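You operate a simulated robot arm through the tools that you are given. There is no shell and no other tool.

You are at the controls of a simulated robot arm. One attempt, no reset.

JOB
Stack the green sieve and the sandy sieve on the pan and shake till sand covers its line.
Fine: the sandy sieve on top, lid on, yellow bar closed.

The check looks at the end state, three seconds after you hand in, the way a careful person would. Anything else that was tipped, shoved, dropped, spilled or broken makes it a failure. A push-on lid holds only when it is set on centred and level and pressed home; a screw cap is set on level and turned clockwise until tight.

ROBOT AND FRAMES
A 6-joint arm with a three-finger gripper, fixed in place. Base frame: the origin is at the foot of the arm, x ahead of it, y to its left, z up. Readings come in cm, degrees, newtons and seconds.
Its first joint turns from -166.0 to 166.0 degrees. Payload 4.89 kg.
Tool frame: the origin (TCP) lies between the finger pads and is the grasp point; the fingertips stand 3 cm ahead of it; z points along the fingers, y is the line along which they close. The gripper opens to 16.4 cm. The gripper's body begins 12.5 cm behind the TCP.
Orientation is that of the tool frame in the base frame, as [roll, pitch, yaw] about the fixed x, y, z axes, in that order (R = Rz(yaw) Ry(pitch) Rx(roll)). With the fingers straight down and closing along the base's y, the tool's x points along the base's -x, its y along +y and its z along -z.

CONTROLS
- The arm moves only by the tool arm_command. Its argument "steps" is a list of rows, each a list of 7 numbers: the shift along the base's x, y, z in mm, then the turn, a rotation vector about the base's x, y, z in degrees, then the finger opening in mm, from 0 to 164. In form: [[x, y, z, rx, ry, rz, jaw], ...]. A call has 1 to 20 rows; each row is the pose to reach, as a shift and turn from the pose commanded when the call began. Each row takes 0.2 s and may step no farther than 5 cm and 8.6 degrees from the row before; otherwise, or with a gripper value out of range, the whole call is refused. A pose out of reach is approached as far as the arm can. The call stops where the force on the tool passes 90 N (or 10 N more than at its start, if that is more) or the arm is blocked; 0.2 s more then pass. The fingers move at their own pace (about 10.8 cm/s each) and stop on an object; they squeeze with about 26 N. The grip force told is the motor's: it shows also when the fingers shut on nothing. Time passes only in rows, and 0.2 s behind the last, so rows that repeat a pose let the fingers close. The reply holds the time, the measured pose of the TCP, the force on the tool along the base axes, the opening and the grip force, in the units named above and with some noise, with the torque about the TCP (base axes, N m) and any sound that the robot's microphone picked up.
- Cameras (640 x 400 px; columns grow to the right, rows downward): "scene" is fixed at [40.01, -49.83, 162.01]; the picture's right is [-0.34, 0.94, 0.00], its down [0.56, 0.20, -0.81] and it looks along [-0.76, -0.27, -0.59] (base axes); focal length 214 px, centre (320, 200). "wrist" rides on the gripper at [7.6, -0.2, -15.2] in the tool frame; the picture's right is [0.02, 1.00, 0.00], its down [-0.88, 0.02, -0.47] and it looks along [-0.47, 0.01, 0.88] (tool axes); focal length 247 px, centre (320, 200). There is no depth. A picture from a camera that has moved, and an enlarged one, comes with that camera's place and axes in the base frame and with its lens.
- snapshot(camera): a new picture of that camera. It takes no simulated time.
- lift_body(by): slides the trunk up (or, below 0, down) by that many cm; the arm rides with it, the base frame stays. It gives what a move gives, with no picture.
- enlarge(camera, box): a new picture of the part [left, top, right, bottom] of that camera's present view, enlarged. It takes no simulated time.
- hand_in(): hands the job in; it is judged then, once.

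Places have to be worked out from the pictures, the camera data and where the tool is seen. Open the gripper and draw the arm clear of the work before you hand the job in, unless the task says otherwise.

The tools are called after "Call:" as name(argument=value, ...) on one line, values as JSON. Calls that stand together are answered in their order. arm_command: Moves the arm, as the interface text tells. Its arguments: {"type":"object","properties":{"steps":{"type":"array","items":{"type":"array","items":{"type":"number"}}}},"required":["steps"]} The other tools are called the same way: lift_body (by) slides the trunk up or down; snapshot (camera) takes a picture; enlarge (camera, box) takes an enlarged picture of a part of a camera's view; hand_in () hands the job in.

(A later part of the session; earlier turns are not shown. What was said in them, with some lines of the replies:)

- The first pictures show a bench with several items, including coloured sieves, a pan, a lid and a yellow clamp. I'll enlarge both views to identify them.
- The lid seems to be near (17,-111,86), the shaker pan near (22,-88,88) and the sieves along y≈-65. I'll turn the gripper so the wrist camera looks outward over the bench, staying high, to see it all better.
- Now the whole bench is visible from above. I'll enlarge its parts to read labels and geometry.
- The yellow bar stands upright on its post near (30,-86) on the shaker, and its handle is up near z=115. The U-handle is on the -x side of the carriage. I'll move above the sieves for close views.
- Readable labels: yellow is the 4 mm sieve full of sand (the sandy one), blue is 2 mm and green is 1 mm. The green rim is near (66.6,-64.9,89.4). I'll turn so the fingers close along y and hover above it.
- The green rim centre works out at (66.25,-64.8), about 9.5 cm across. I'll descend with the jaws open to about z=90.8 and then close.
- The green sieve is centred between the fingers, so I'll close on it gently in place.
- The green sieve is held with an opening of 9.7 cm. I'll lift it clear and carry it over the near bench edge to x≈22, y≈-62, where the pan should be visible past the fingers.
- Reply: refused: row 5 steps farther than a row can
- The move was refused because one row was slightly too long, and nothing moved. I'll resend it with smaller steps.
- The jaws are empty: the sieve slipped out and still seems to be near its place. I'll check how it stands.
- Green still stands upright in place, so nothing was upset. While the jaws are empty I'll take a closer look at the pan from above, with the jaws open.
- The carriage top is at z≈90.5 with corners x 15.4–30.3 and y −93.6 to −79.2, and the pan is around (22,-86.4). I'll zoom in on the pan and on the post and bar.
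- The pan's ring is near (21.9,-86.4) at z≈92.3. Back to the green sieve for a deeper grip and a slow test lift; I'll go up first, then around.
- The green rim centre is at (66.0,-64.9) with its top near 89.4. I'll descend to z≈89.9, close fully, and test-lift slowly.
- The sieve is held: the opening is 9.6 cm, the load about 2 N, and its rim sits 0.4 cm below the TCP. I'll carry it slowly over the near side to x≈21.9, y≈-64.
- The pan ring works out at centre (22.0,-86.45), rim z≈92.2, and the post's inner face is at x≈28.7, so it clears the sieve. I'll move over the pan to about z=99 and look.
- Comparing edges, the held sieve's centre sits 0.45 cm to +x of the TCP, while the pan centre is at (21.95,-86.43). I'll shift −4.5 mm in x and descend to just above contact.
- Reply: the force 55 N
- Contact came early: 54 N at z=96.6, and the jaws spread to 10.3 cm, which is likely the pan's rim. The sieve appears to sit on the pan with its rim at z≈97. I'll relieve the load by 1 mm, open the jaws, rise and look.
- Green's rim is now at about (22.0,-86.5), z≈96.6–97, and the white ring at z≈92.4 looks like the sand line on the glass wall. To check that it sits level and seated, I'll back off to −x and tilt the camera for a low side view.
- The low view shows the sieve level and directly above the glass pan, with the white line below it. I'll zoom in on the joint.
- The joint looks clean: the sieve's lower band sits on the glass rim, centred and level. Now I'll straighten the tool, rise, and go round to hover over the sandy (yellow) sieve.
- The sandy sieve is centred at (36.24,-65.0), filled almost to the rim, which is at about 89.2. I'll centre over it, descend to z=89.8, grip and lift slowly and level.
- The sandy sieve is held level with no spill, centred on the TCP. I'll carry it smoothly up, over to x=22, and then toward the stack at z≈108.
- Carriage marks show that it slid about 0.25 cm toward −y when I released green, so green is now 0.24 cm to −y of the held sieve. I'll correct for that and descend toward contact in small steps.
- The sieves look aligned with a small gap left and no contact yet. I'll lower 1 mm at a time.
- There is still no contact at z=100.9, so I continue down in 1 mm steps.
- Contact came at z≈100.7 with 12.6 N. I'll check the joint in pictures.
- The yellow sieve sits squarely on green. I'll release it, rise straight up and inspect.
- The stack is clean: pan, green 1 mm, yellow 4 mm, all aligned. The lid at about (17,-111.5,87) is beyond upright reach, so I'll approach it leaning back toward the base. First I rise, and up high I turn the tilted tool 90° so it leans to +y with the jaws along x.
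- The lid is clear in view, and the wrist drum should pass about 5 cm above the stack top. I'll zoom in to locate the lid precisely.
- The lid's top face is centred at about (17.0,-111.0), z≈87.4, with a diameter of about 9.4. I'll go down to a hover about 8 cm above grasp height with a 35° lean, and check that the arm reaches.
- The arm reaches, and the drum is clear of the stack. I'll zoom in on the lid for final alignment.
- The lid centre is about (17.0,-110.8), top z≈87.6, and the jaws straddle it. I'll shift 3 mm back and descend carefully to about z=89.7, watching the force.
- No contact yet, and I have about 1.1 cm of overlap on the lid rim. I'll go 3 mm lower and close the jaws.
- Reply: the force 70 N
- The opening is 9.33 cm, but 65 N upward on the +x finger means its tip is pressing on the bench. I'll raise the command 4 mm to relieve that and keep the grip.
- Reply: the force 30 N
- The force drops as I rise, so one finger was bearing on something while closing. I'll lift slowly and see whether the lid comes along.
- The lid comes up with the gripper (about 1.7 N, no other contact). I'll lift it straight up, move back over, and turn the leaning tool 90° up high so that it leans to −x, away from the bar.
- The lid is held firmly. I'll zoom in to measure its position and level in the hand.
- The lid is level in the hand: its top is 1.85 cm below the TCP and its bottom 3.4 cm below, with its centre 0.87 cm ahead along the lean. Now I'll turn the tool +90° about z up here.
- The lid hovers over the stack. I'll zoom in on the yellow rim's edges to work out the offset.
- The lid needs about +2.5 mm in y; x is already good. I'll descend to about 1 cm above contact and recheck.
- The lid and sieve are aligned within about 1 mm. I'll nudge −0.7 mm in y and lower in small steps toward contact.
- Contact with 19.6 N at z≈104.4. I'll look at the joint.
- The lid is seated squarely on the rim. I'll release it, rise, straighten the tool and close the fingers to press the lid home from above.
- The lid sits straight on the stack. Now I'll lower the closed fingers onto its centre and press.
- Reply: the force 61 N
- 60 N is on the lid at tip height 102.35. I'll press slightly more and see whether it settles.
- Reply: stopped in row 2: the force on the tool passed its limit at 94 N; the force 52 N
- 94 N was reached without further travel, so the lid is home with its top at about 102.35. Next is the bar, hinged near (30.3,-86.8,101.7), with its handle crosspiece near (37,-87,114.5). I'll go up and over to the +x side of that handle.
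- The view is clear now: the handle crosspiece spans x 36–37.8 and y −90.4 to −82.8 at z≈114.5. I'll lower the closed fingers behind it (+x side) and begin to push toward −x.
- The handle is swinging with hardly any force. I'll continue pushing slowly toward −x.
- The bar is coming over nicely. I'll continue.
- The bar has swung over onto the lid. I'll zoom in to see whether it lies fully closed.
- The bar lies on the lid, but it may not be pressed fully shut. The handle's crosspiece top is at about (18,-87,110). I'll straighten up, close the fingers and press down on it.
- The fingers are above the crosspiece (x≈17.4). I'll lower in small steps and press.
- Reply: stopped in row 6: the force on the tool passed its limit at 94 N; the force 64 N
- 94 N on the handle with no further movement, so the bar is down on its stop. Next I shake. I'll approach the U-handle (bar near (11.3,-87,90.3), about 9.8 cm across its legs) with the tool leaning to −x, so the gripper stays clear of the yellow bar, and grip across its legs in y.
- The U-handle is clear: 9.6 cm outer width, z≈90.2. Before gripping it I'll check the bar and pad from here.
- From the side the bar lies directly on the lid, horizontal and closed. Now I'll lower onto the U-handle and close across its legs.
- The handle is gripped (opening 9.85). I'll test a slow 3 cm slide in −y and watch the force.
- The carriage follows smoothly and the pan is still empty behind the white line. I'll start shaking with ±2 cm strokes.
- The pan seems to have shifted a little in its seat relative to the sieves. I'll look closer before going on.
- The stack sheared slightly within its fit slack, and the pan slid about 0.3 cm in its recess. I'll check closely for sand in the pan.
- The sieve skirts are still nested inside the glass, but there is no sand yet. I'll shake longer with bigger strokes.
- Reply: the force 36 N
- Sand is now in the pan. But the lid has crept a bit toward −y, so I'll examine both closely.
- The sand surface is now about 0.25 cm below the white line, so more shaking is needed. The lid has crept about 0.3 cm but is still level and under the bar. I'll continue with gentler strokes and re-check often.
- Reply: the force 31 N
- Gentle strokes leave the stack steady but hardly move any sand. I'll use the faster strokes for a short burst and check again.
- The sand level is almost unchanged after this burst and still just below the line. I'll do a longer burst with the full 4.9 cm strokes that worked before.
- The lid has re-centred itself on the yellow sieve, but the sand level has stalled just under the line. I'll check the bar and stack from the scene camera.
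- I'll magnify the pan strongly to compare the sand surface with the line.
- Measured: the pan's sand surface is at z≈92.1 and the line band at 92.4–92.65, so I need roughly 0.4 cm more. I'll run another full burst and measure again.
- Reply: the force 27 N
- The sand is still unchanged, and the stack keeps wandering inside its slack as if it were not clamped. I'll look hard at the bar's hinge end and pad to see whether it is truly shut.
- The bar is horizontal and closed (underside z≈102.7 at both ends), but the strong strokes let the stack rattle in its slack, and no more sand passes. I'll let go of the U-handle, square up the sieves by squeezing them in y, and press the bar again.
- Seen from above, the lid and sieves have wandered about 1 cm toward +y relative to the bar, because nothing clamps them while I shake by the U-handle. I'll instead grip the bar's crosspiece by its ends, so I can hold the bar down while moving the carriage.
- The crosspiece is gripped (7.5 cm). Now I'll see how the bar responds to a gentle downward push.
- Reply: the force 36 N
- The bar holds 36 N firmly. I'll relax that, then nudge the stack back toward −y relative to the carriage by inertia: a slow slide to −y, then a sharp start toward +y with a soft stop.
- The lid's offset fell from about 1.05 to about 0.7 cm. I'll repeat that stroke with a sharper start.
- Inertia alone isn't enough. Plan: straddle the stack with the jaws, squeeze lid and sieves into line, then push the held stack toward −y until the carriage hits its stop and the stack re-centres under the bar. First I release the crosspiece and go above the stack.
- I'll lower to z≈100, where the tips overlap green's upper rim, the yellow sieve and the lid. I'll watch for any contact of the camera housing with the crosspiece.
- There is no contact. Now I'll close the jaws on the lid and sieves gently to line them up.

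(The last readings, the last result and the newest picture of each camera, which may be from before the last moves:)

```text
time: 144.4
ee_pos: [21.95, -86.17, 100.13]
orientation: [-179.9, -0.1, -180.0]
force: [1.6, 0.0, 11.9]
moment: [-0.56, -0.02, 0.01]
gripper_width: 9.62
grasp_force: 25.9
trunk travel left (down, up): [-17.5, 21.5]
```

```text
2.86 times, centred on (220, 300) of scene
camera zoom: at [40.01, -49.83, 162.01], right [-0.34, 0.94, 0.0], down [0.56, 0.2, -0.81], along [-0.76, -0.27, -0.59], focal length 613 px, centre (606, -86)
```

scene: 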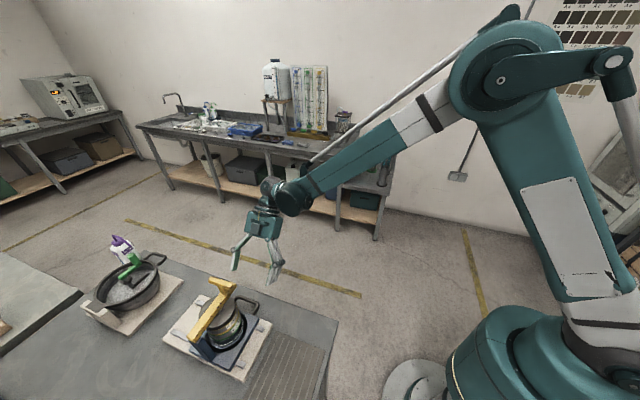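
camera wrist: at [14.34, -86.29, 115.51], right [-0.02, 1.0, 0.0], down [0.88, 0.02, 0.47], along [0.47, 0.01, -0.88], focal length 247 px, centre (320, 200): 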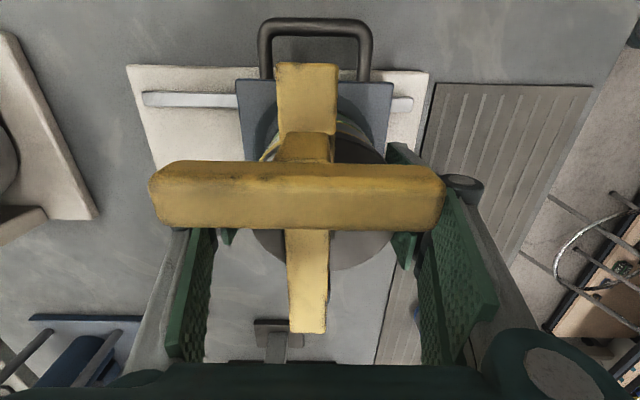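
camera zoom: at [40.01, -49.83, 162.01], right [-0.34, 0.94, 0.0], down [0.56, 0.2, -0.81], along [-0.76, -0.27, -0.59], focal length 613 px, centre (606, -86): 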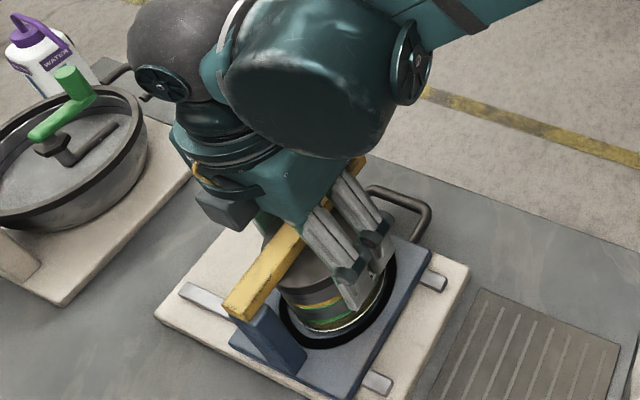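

The stack is held at 9.62 cm, with the bar about 0.75 cm to −y of it. I'll slide slowly toward −y to find the carriage's end stop.

Call:
arm_command(steps=[[0, -4, 0, 0, 0, 0, 80], [0, -10, 0, 0, 0, 0, 80], [0, -16, 0, 0, 0, 0, 80], [0, -22, 0, 0, 0, 0, 80], [0, -28, 0, 0, 0, 0, 80], [0, -34, 0, 0, 0, 0, 80], [0, -40, 0, 0, 0, 0, 80], [0, -46, 0, 0, 0, 0, 80], [0, -52, 0, 0, 0, 0, 80], [0, -58, 0, 0, 0, 0, 80], [0, -64, 0, 0, 0, 0, 80], [0, -70, 0, 0, 0, 0, 80], [0, -76, 0, 0, 0, 0, 80], [0, -80, 0, 0, 0, 0, 80], [0, -80, 0, 0, 0, 0, 80]])

Call:
snapshot(camera="wrist")

Call:
enlarge(camera="scene", box=[130, 230, 270, 370])

```text
time: 147.6
ee_pos: [21.85, -94.16, 100.17]
orientation: [-179.9, 0.0, 180.0]
force: [-1.8, 5.6, 11.7]
moment: [-0.24, 0.13, -0.07]
gripper_width: 9.58
grasp_force: 26.1
trunk travel left (down, up): [-17.5, 21.5]
```

```text
taken
camera wrist: at [14.23, -94.29, 115.52], right [-0.02, 1.0, 0.0], down [0.88, 0.02, 0.47], along [0.47, 0.01, -0.88], focal length 247 px, centre (320, 200)
```

wrist: 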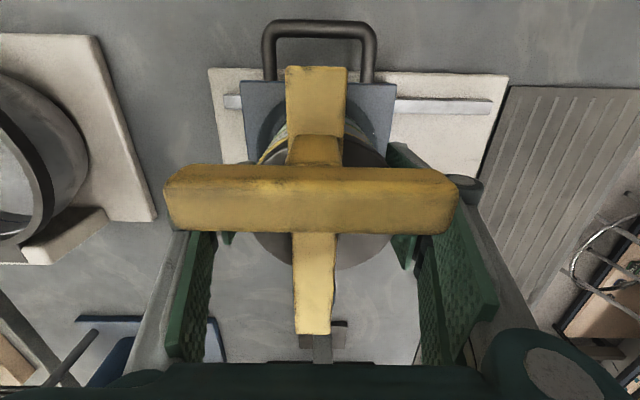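

```text
2.86 times, centred on (200, 300) of scene
camera zoom: at [40.01, -49.83, 162.01], right [-0.34, 0.94, 0.0], down [0.56, 0.2, -0.81], along [-0.76, -0.27, -0.59], focal length 613 px, centre (663, -86)
```

zoom: 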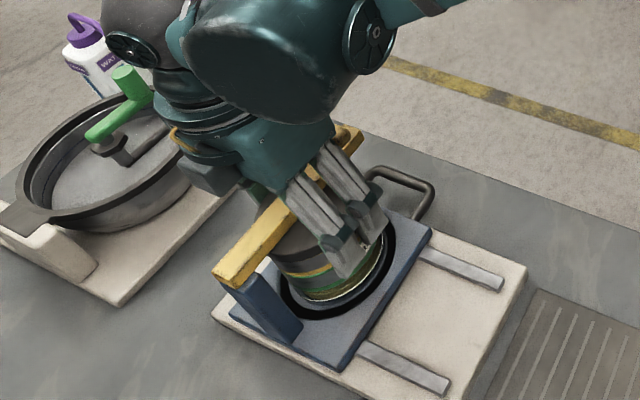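

The bar is moving back to centre relative to the stack, so the stop has been reached (5.6 N). I'll push about 4 mm more.

Call:
arm_command(steps=[[0, -1.5, 0, 0, 0, 0, 80], [0, -3, 0, 0, 0, 0, 80], [0, -4, 0, 0, 0, 0, 80], [0, -4, 0, 0, 0, 0, 80]])

Call:
snapshot(camera="wrist")

```text
time: 148.6
ee_pos: [21.98, -94.62, 100.17]
orientation: [-180.0, 0.0, -180.0]
force: [-0.7, 4.5, 11.6]
moment: [-0.22, 0.05, -0.03]
gripper_width: 9.62
grasp_force: 26.3
trunk travel left (down, up): [-17.5, 21.5]
```

```text
taken
camera wrist: at [14.31, -94.68, 115.51], right [-0.02, 1.0, 0.0], down [0.88, 0.02, 0.47], along [0.47, 0.01, -0.88], focal length 247 px, centre (320, 200)
```

wrist: 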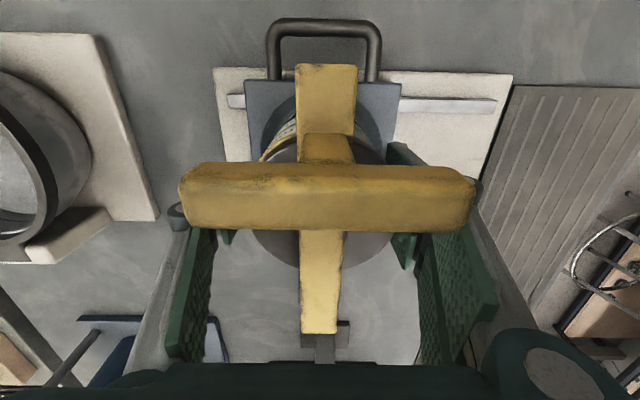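

The bar is now centred over the stack within 1 mm. I'll release, rise, and grip the crosspiece again to clamp with downward force while shaking.

Call:
arm_command(steps=[[0, 0, 0, 0, 0, 0, 105], [0, 0, 0, 0, 0, 0, 130], [0, 0, 0, 0, 0, 0, 164], [0, 0, 35, 0, 0, 0, 164], [0, 0, 80, 0, 0, 0, 164], [0, 0, 125, 0, 0, 0, 164], [-20, 1, 165, 0, 0, 0, 150], [-45, 1, 170, 0, 0, 0, 120], [-45, 1, 135, 0, 0, 0, 120], [-45, 1, 105, 0, 0, 0, 120], [-45, 1, 94, 0, 0, 0, 120], [-45, 1, 94, 0, 0, 0, 95], [-45, 1, 94, 0, 0, 0, 82], [-45, 1, 94, 0, 0, 0, 70], [-45, 1, 94, 0, 0, 0, 0], [-45, 1, 94, 0, 0, 0, 0]])

Call:
snapshot(camera="wrist")

Call:
enlarge(camera="scene", box=[130, 230, 270, 370])

```text
time: 152.0
ee_pos: [17.47, -94.52, 109.54]
orientation: [-179.9, 0.0, -180.0]
force: [0.2, 13.4, -6.6]
moment: [0.29, 0.44, -0.04]
gripper_width: 7.44
grasp_force: 44.8
trunk travel left (down, up): [-17.5, 21.5]
```

```text
taken
camera wrist: at [9.8, -94.59, 124.86], right [-0.02, 1.0, 0.0], down [0.88, 0.02, 0.47], along [0.47, 0.01, -0.88], focal length 247 px, centre (320, 200)
```

wrist: 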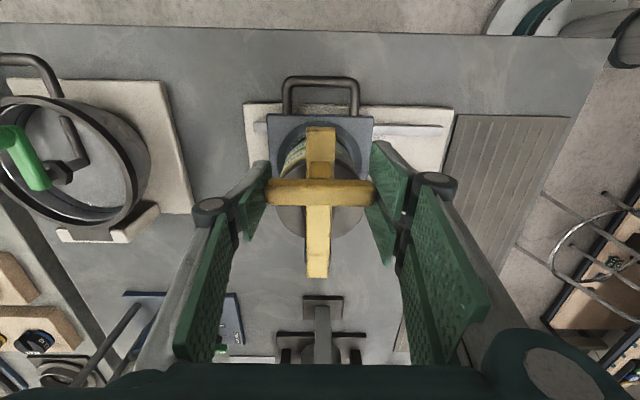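

```text
2.86 times, centred on (200, 300) of scene
camera zoom: at [40.01, -49.83, 162.01], right [-0.34, 0.94, 0.0], down [0.56, 0.2, -0.81], along [-0.76, -0.27, -0.59], focal length 613 px, centre (663, -86)
```

zoom: 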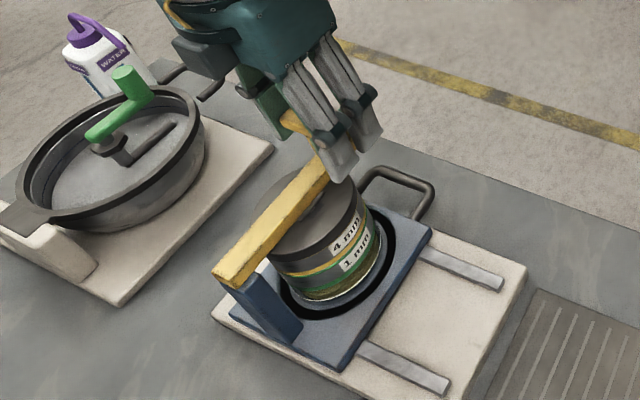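

The bar is gripped and the lid looks centred. I'll press down about 35 N, move away from the stop, and shake in a short burst while clamping.

Call:
arm_command(steps=[[0, 3, -2, 0, 0, 0, 0], [0, 8, -4, 0, 0, 0, 0], [0, 18, -4, 0, 0, 0, 0], [0, 30, -4, 0, 0, 0, 0], [0, 40, -4, 0, 0, 0, 0], [0, 45, -4, 0, 0, 0, 0], [0, 45, -4, 0, 0, 0, 0]])

Call:
arm_command(steps=[[0, 10, 0, 0, 0, 0, 0], [0, 24, 0, 0, 0, 0, 0], [0, -20, 0, 0, 0, 0, 0], [0, 24, 0, 0, 0, 0, 0], [0, -20, 0, 0, 0, 0, 0], [0, 24, 0, 0, 0, 0, 0], [0, -20, 0, 0, 0, 0, 0], [0, 24, 0, 0, 0, 0, 0], [0, -20, 0, 0, 0, 0, 0], [0, -10, 0, 0, 0, 0, 0], [0, 0, 0, 0, 0, 0, 0], [0, 0, 0, 0, 0, 0, 0]])

Call:
snapshot(camera="wrist")

Call:
enlarge(camera="wrist", box=[250, 90, 390, 240])

Call:
enlarge(camera="scene", box=[165, 285, 245, 355])

```text
time: 153.6
ee_pos: [17.42, -89.97, 109.23]
orientation: [-179.9, 0.0, -179.9]
force: [-6.5, 0.9, 34.2]
moment: [0.16, 0.3, -0.11]
gripper_width: 7.46
grasp_force: 45.1
trunk travel left (down, up): [-17.5, 21.5]
```

```text
time: 156.2
ee_pos: [17.47, -90.07, 109.03]
orientation: [-179.9, 0.1, 180.0]
force: [-2.6, -0.1, -5.6]
moment: [0.21, 0.54, 0.25]
gripper_width: 7.45
grasp_force: 45.5
trunk travel left (down, up): [-17.5, 21.5]
```

```text
taken
camera wrist: at [9.78, -90.11, 124.37], right [-0.02, 1.0, 0.0], down [0.88, 0.02, 0.47], along [0.47, 0.01, -0.88], focal length 247 px, centre (320, 200)
```

wrist: 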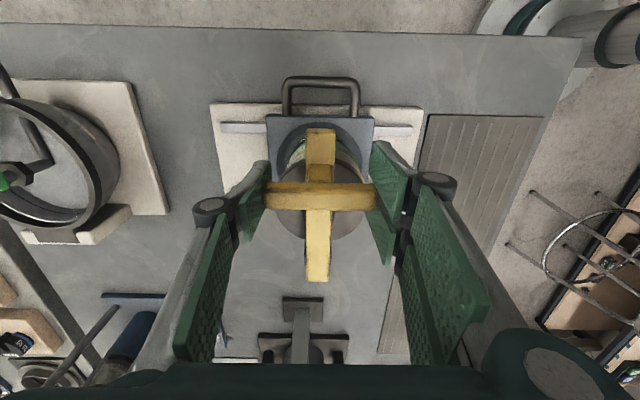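

```text
2.67 times, centred on (320, 165) of wrist
camera zoom: at [9.78, -90.11, 124.37], right [-0.02, 1.0, 0.0], down [0.88, 0.02, 0.47], along [0.47, 0.01, -0.88], focal length 659 px, centre (320, 293)
```

zoom: 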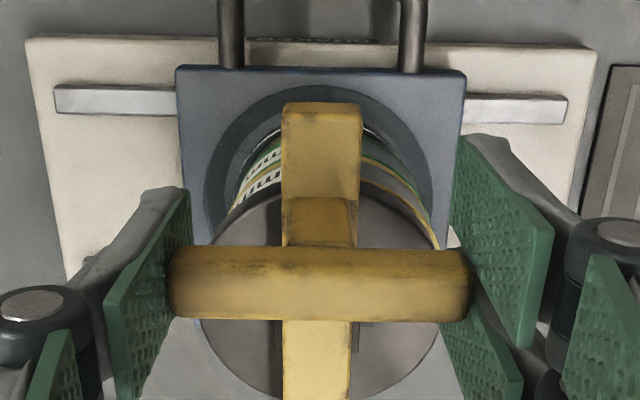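

```text
5.71 times, centred on (205, 320) of scene
camera zoom: at [40.01, -49.83, 162.01], right [-0.34, 0.94, 0.0], down [0.56, 0.2, -0.81], along [-0.76, -0.27, -0.59], focal length 1226 px, centre (977, -486)
```

zoom: 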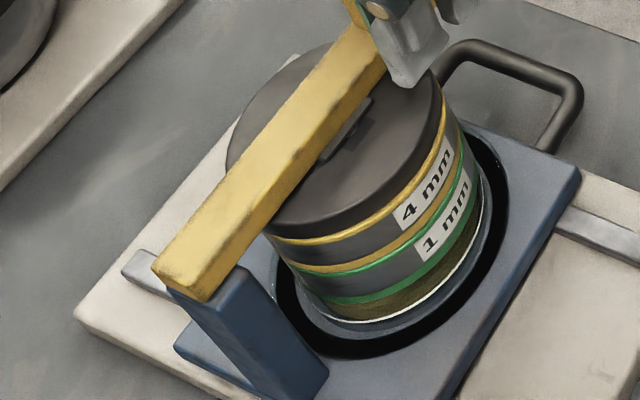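

The grip slid down the crosspiece so the clamp force faded, but the stack stayed centred. I'll check the sand with a strong zoom.

Call:
enlarge(camera="scene", box=[190, 315, 235, 350])

Call:
arm_command(steps=[[0, 0, 0, 0, 0, 0, 90], [0, 0, 0, 0, 0, 0, 120], [0, 0, 10, 0, 0, 0, 130], [0, 0, 50, 0, 0, 0, 130], [-15, 0, 85, 0, -6, 0, 140], [-45, 0, 105, 0, -14, 0, 164], [-75, 0, 105, 0, -22, 0, 164], [-105, 0, 90, 0, -30, 0, 164], [-120, 0, 60, 0, -38, 0, 164], [-120, 0, 20, 0, -40, 0, 164], [-120, 0, -25, 0, -40, 0, 164], [-110, 0, -70, 0, -40, 0, 164], [-95, 0, -110, 0, -40, 0, 164], [-85, 0, -130, 0, -40, 0, 164], [-85, 0, -130, 0, -40, 0, 164]])

Call:
snapshot(camera="wrist")

Call:
enlarge(camera="wrist", box=[270, 150, 370, 230])

Call:
enlarge(camera="wrist", box=[250, 160, 390, 340])

```text
11.43 times, centred on (212, 332) of scene
camera zoom: at [40.01, -49.83, 162.01], right [-0.34, 0.94, 0.0], down [0.56, 0.2, -0.81], along [-0.76, -0.27, -0.59], focal length 2451 px, centre (1549, -1314)
```

zoom: 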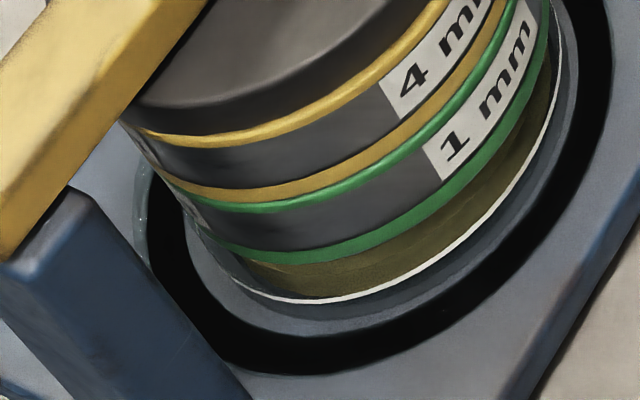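

```text
time: 159.4
ee_pos: [8.83, -90.06, 95.98]
orientation: [-179.8, 40.0, -179.9]
force: [0.4, -0.5, -0.8]
moment: [0.06, -0.03, 0.05]
gripper_width: 16.38
grasp_force: 0.0
trunk travel left (down, up): [-17.5, 21.5]
```

```text
taken
camera wrist: at [-6.71, -90.17, 102.91], right [-0.02, 1.0, -0.02], down [0.37, 0.02, 0.93], along [0.93, 0.01, -0.37], focal length 247 px, centre (320, 200)
```

wrist: 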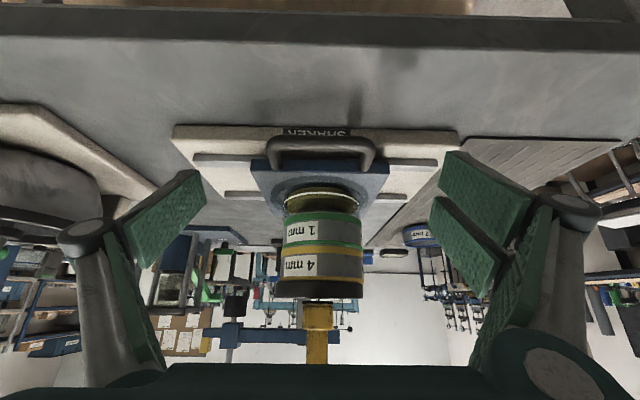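

```text
5.00 times, centred on (320, 190) of wrist
camera zoom: at [-6.71, -90.17, 102.91], right [-0.02, 1.0, -0.02], down [0.37, 0.02, 0.93], along [0.93, 0.01, -0.37], focal length 1235 px, centre (320, 250)
```

zoom: 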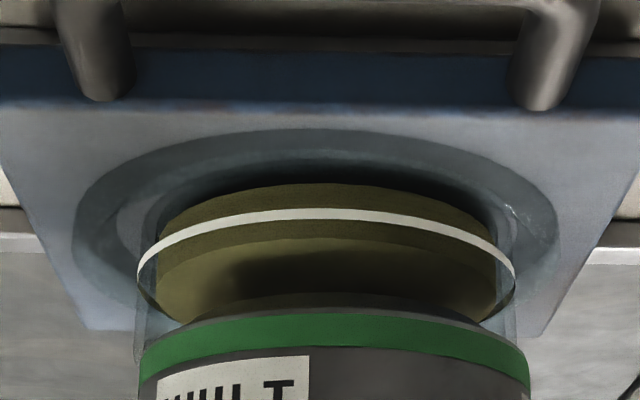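

```text
2.22 times, centred on (320, 250) of wrist
camera zoom: at [-6.71, -90.17, 102.91], right [-0.02, 1.0, -0.02], down [0.37, 0.02, 0.93], along [0.93, 0.01, -0.37], focal length 549 px, centre (320, 89)
```

zoom: 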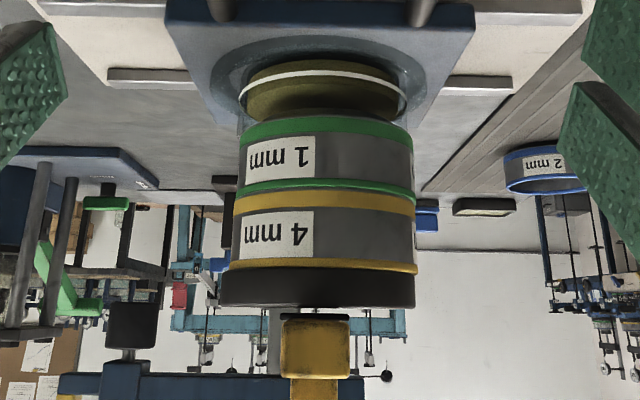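

Excellent: with the stack centred and clamped, the sand has come through and its surface now appears above the white line. I'll zoom in to verify.

Call:
enlarge(camera="wrist", box=[300, 172, 340, 212])

Call:
enlarge(camera="wrist", box=[278, 180, 308, 210])

Call:
enlarge(camera="scene", box=[165, 265, 255, 355])

```text
10.00 times, centred on (320, 192) of wrist
camera zoom: at [-6.71, -90.17, 102.91], right [-0.02, 1.0, -0.02], down [0.37, 0.02, 0.93], along [0.93, 0.01, -0.37], focal length 2470 px, centre (320, 280)
```

zoom: 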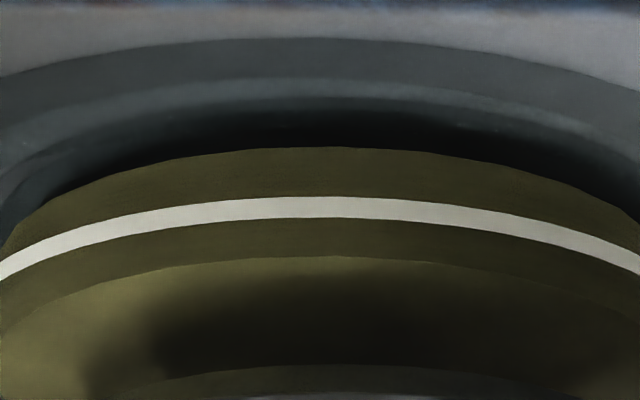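

```text
13.33 times, centred on (293, 195) of wrist
camera zoom: at [-6.71, -90.17, 102.91], right [-0.02, 1.0, -0.02], down [0.37, 0.02, 0.93], along [0.93, 0.01, -0.37], focal length 3293 px, centre (680, 267)
```

zoom: 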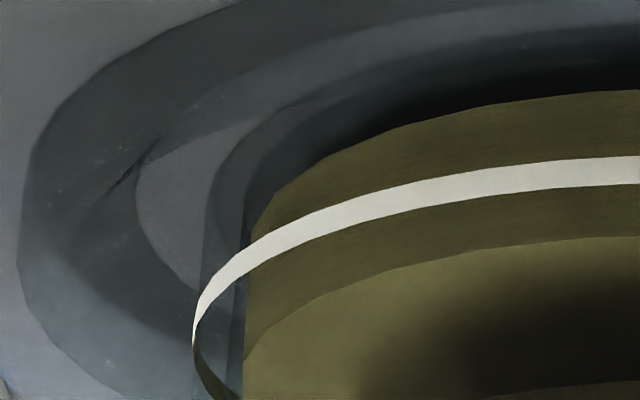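

```text
4.44 times, centred on (210, 310) of scene
camera zoom: at [40.01, -49.83, 162.01], right [-0.34, 0.94, 0.0], down [0.56, 0.2, -0.81], along [-0.76, -0.27, -0.59], focal length 953 px, centre (809, -289)
```

zoom: 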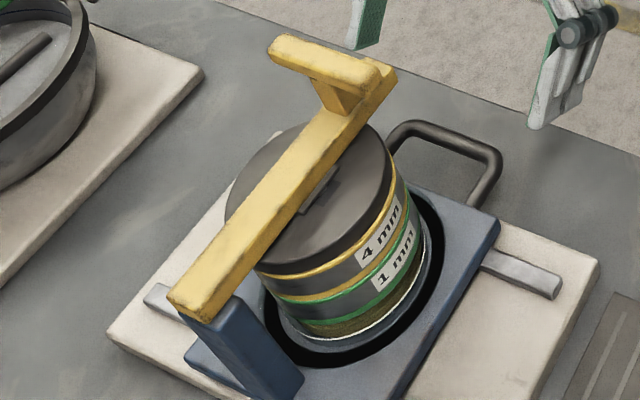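

The sand surface (z≈92.87) is now clearly above the line band (92.42–92.69). The lid sits about 0.3 cm off the yellow rim in y, so I'll do one final gentle squeeze to line up lid and sieves, then re-press the bar. First, up and over the stack.

Call:
arm_command(steps=[[-10, 0, 40, 0, 0, 0, 164], [-20, 0, 85, 0, 0, 0, 164], [-25, 0, 130, 0, 5, 0, 164], [-20, 0, 175, 0, 12, 0, 164], [0, 0, 215, 0, 20, 0, 164], [25, 0, 245, 0, 28, 0, 164], [60, 0, 265, 0, 35, 0, 164], [100, 1, 270, 0, 40, 0, 164], [130, 2, 255, 0, 40, 0, 164], [132, 2, 210, 0, 40, 0, 164], [132, 2, 165, 0, 40, 0, 164], [132, 2, 120, 0, 40, 0, 164], [132, 2, 85, 0, 40, 0, 164], [132, 2, 60, 0, 40, 0, 164], [132, 2, 45, 0, 40, 0, 164], [132, 2, 45, 0, 40, 0, 164]])

Call:
snapshot(camera="wrist")

```text
time: 162.8
ee_pos: [22.17, -89.81, 100.39]
orientation: [-179.8, -0.1, 180.0]
force: [0.6, -0.4, 0.4]
moment: [0.03, 0.02, 0.01]
gripper_width: 16.38
grasp_force: 0.0
trunk travel left (down, up): [-17.5, 21.5]
```

```text
taken
camera wrist: at [14.49, -90.01, 115.89], right [-0.02, 1.0, 0.0], down [0.88, 0.02, 0.47], along [0.47, 0.01, -0.88], focal length 247 px, centre (320, 200)
```

wrist: 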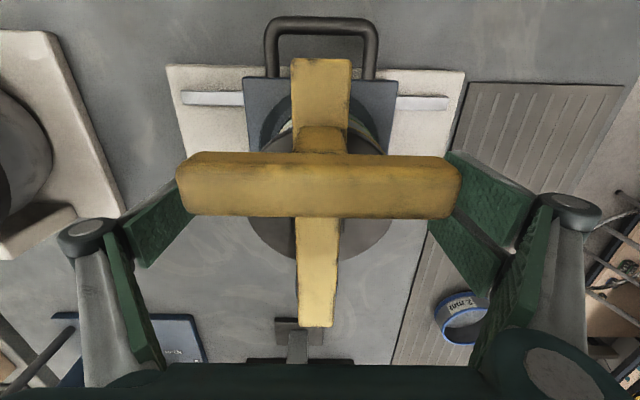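

The jaws straddle the stack centrally. I'll squeeze, then open again and rise.

Call:
arm_command(steps=[[0, 0, -3, 0, 0, 0, 130], [0, 0, -3, 0, 0, 0, 115], [0, 0, -3, 0, 0, 0, 105], [0, 0, -3, 0, 0, 0, 99], [0, 0, -3, 0, 0, 0, 94], [0, 0, -3, 0, 0, 0, 80], [0, 0, -3, 0, 0, 0, 80], [0, 0, -3, 0, 0, 0, 98], [0, 0, -3, 0, 0, 0, 106], [0, 0, -3, 0, 0, 0, 125], [0, 0, -3, 0, 0, 0, 164], [0, 0, -3, 0, 0, 0, 164], [0, 0, 35, 0, 0, 0, 164], [0, 0, 80, 0, 0, 0, 164], [0, 0, 125, 0, 0, 0, 164], [-15, 0, 170, 0, 0, 0, 120], [-46, 0, 190, 0, 0, 0, 60], [-46, 0, 185, 0, 0, 0, 0], [-46, 0, 150, 0, 0, 0, 0], [-46, 0, 145, 0, 0, 0, 0]])

Call:
snapshot(camera="wrist")

Call:
enlarge(camera="scene", box=[150, 250, 270, 360])

```text
time: 167.0
ee_pos: [17.53, -89.94, 115.03]
orientation: [-179.9, 0.0, 180.0]
force: [0.1, -0.6, -0.6]
moment: [0.03, 0.01, 0.04]
gripper_width: 0.0
grasp_force: 26.0
trunk travel left (down, up): [-17.5, 21.5]
```

```text
taken
camera wrist: at [9.91, -90.01, 130.41], right [-0.02, 1.0, 0.0], down [0.88, 0.02, 0.47], along [0.47, 0.01, -0.88], focal length 247 px, centre (320, 200)
```

wrist: 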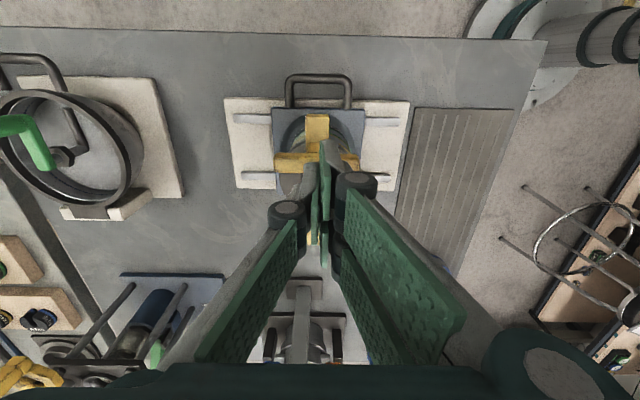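

```text
3.64 times, centred on (210, 305) of scene
camera zoom: at [40.01, -49.83, 162.01], right [-0.34, 0.94, 0.0], down [0.56, 0.2, -0.81], along [-0.76, -0.27, -0.59], focal length 780 px, centre (720, -182)
```

zoom: 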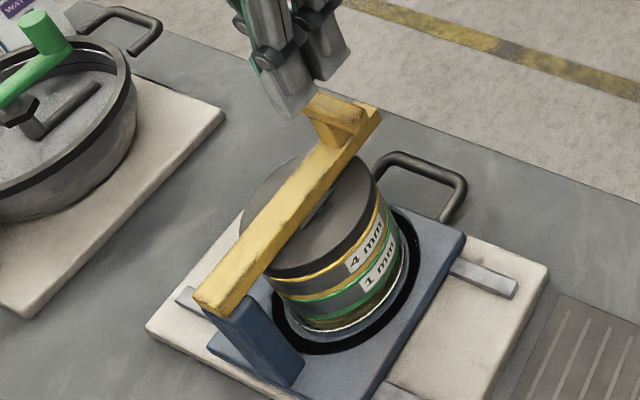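

Everything is neatly in line. Now a final press on the crosspiece.

Call:
arm_command(steps=[[0, -1, -10, 0, 0, 0, 0], [0, -1, -16, 0, 0, 0, 0], [0, -1, -19, 0, 0, 0, 0], [0, -1, -21, 0, 0, 0, 0], [0, -1, -23, 0, 0, 0, 0], [0, -1, -25, 0, 0, 0, 0], [0, -1, -27, 0, 0, 0, 0], [0, -1, -28, 0, 0, 0, 0]])

```text
time: 168.8
ee_pos: [17.62, -89.76, 112.58]
orientation: [-179.8, 0.0, -179.9]
force: [-1.2, -0.4, 56.0]
moment: [0.02, -0.08, 0.03]
gripper_width: 0.61
grasp_force: 45.0
trunk travel left (down, up): [-17.5, 21.5]
```

The bar holds at the same closed height (112.6) under 56 N. I'll lift off and take a final low look at sand, stack, lid and bar.

Call:
arm_command(steps=[[0, 0, 10, 0, 0, 0, 0], [0, 0, 50, 0, 0, 0, 0], [-15, 0, 85, 0, -6, 0, 60], [-45, 0, 105, 0, -14, 0, 120], [-75, 0, 105, 0, -22, 0, 164], [-105, 0, 90, 0, -30, 0, 164], [-120, 0, 60, 0, -38, 0, 164], [-120, 0, 20, 0, -40, 0, 164], [-120, 0, -25, 0, -40, 0, 164], [-115, 0, -70, 0, -40, 0, 164], [-100, 0, -110, 0, -40, 0, 164], [-90, 0, -150, 0, -40, 0, 164], [-88, 0, -170, 0, -40, 0, 164], [-88, 0, -170, 0, -40, 0, 164]])

Call:
enlarge(camera="wrist", box=[250, 150, 390, 330])

Call:
enlarge(camera="wrist", box=[270, 150, 370, 230])

Call:
enlarge(camera="scene", box=[165, 265, 255, 355])

Call:
snapshot(camera="scene")

```text
time: 171.8
ee_pos: [8.69, -90.08, 95.31]
orientation: [-180.0, 40.0, -180.0]
force: [0.0, -0.1, 0.4]
moment: [0.01, -0.05, 0.05]
gripper_width: 16.39
grasp_force: 0.0
trunk travel left (down, up): [-17.5, 21.5]
```

```text
2.22 times, centred on (320, 240) of wrist
camera zoom: at [-6.87, -90.12, 102.15], right [-0.02, 1.0, -0.01], down [0.37, 0.02, 0.93], along [0.93, 0.01, -0.37], focal length 549 px, centre (320, 111)
```

zoom: 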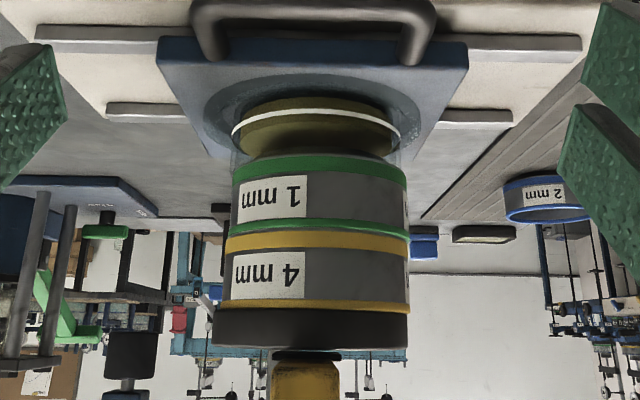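

```text
5.00 times, centred on (320, 190) of wrist
camera zoom: at [-6.87, -90.12, 102.15], right [-0.02, 1.0, -0.01], down [0.37, 0.02, 0.93], along [0.93, 0.01, -0.37], focal length 1235 px, centre (320, 250)
```

zoom: 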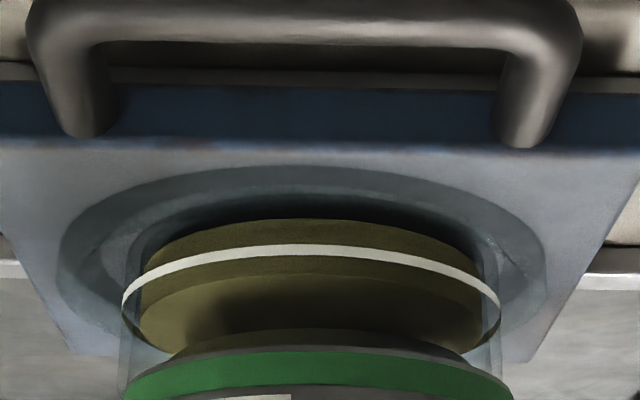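

```text
4.44 times, centred on (210, 310) of scene
camera zoom: at [40.01, -49.83, 162.01], right [-0.34, 0.94, 0.0], down [0.56, 0.2, -0.81], along [-0.76, -0.27, -0.59], focal length 953 px, centre (809, -289)
```

zoom: 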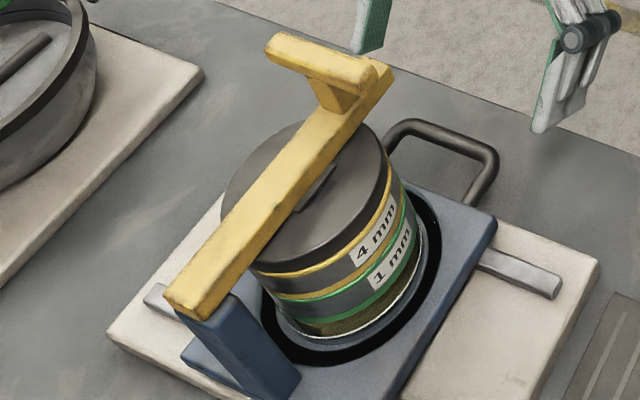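

```text
taken
```

scene: 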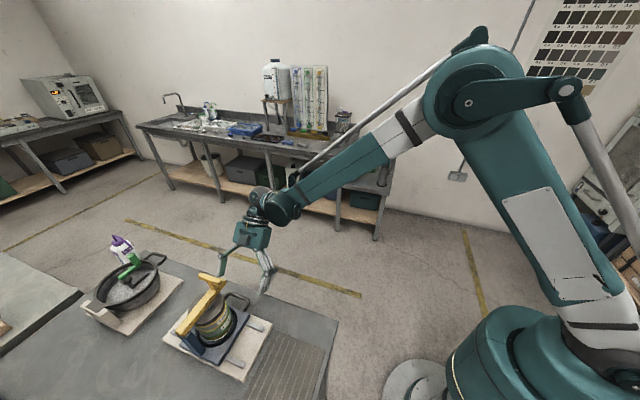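

All checks out: the sand covers the line, the sandy sieve is on top of green, the lid is level and aligned, and the bar is shut on it. I'll draw the arm clear, up and back toward the base.

Call:
arm_command(steps=[[-15, 0, 40, 0, 0, 0, 164], [-30, 0, 85, 0, 0, 0, 164], [-35, 0, 130, 0, 8, 0, 164], [-35, 5, 175, 0, 16, 0, 164], [-35, 20, 215, 0, 24, 0, 164], [-35, 45, 250, 0, 32, 0, 164], [-35, 80, 280, 0, 40, 0, 164], [-35, 120, 305, 0, 40, 0, 164], [-35, 165, 325, 0, 40, 0, 164], [-35, 210, 340, 0, 40, 0, 164], [-35, 255, 350, 0, 40, 0, 164], [-35, 300, 360, 0, 40, 0, 164], [-35, 345, 370, 0, 40, 0, 164], [-35, 345, 370, 0, 40, 0, 164]])

Call:
snapshot(camera="wrist")

Call:
snapshot(camera="scene")

Call:
enlarge(camera="scene", box=[110, 250, 290, 390])

```text
time: 174.8
ee_pos: [5.16, -55.45, 132.33]
orientation: [-179.8, 0.0, 180.0]
force: [0.4, 1.2, 0.5]
moment: [-0.24, 0.0, -0.02]
gripper_width: 16.4
grasp_force: 0.1
trunk travel left (down, up): [-17.5, 21.5]
```

```text
taken
camera wrist: at [-2.48, -55.53, 147.69], right [-0.02, 1.0, 0.0], down [0.88, 0.02, 0.47], along [0.47, 0.01, -0.88], focal length 247 px, centre (320, 200)
```

wrist: 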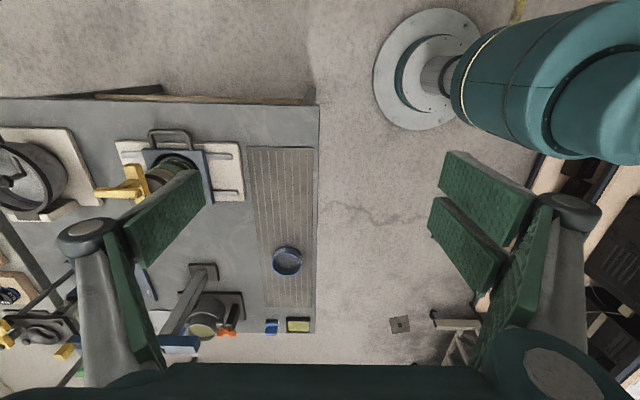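

```text
taken
```

scene: 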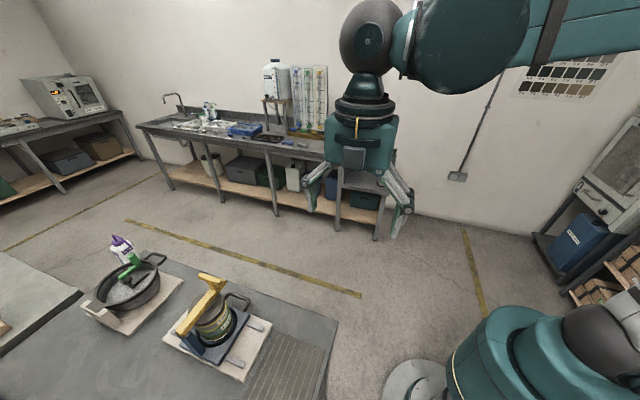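

```text
2.86 times, centred on (200, 320) of scene
camera zoom: at [40.01, -49.83, 162.01], right [-0.34, 0.94, 0.0], down [0.56, 0.2, -0.81], along [-0.76, -0.27, -0.59], focal length 613 px, centre (663, -143)
```

zoom: 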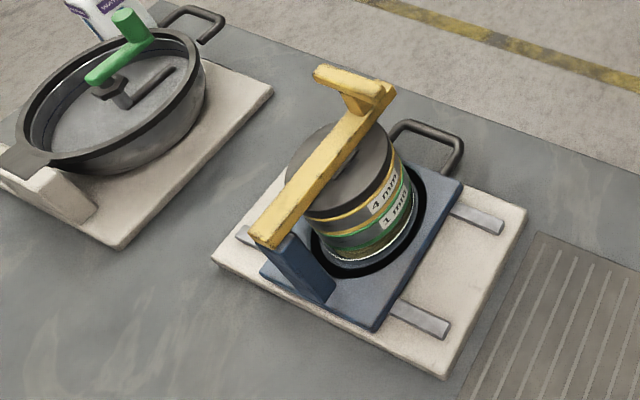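

The bench is tidy, the jaws are open and the arm is clear. The stack, lid and bar stand as intended with the sand over the line, so I'm handing in.

Call:
hand_in()

```text
The job is handed in.
```

I built the stack, shook it until the sand came up past the pan's white line, and handed the job in.

- **Stack:** the pan holds the green 1 mm sieve with the sandy 4 mm sieve on top. All sit level and in line, give or take about 2 mm.
- **Lid:** it is on level and lined up with the sandy sieve. I pressed it with up to about 94 N, and it did not move under the last presses.
- **Yellow bar:** it lies flat across the lid and held the same height under a final 56 N press.
- **Sand:** by my measurement from the camera views, the surface is about 0.2 cm above the top of the line.

- **First grip on green:** the first grip slipped and the sieve stayed standing in place, so I took a deeper grip.
- **Sand stalling:** while I shook by the U-handle, the sand stalled below the line as the stack drifted sideways. It went over the line once I had lined the stack up again and shaken it by the yellow bar, pressing down.

I saw nothing tipped or spilled. The blue sieve was not touched. The shaker carriage ended about 3.5 cm along its rails from where it started. The jaws are open and the arm is clear of the bench.
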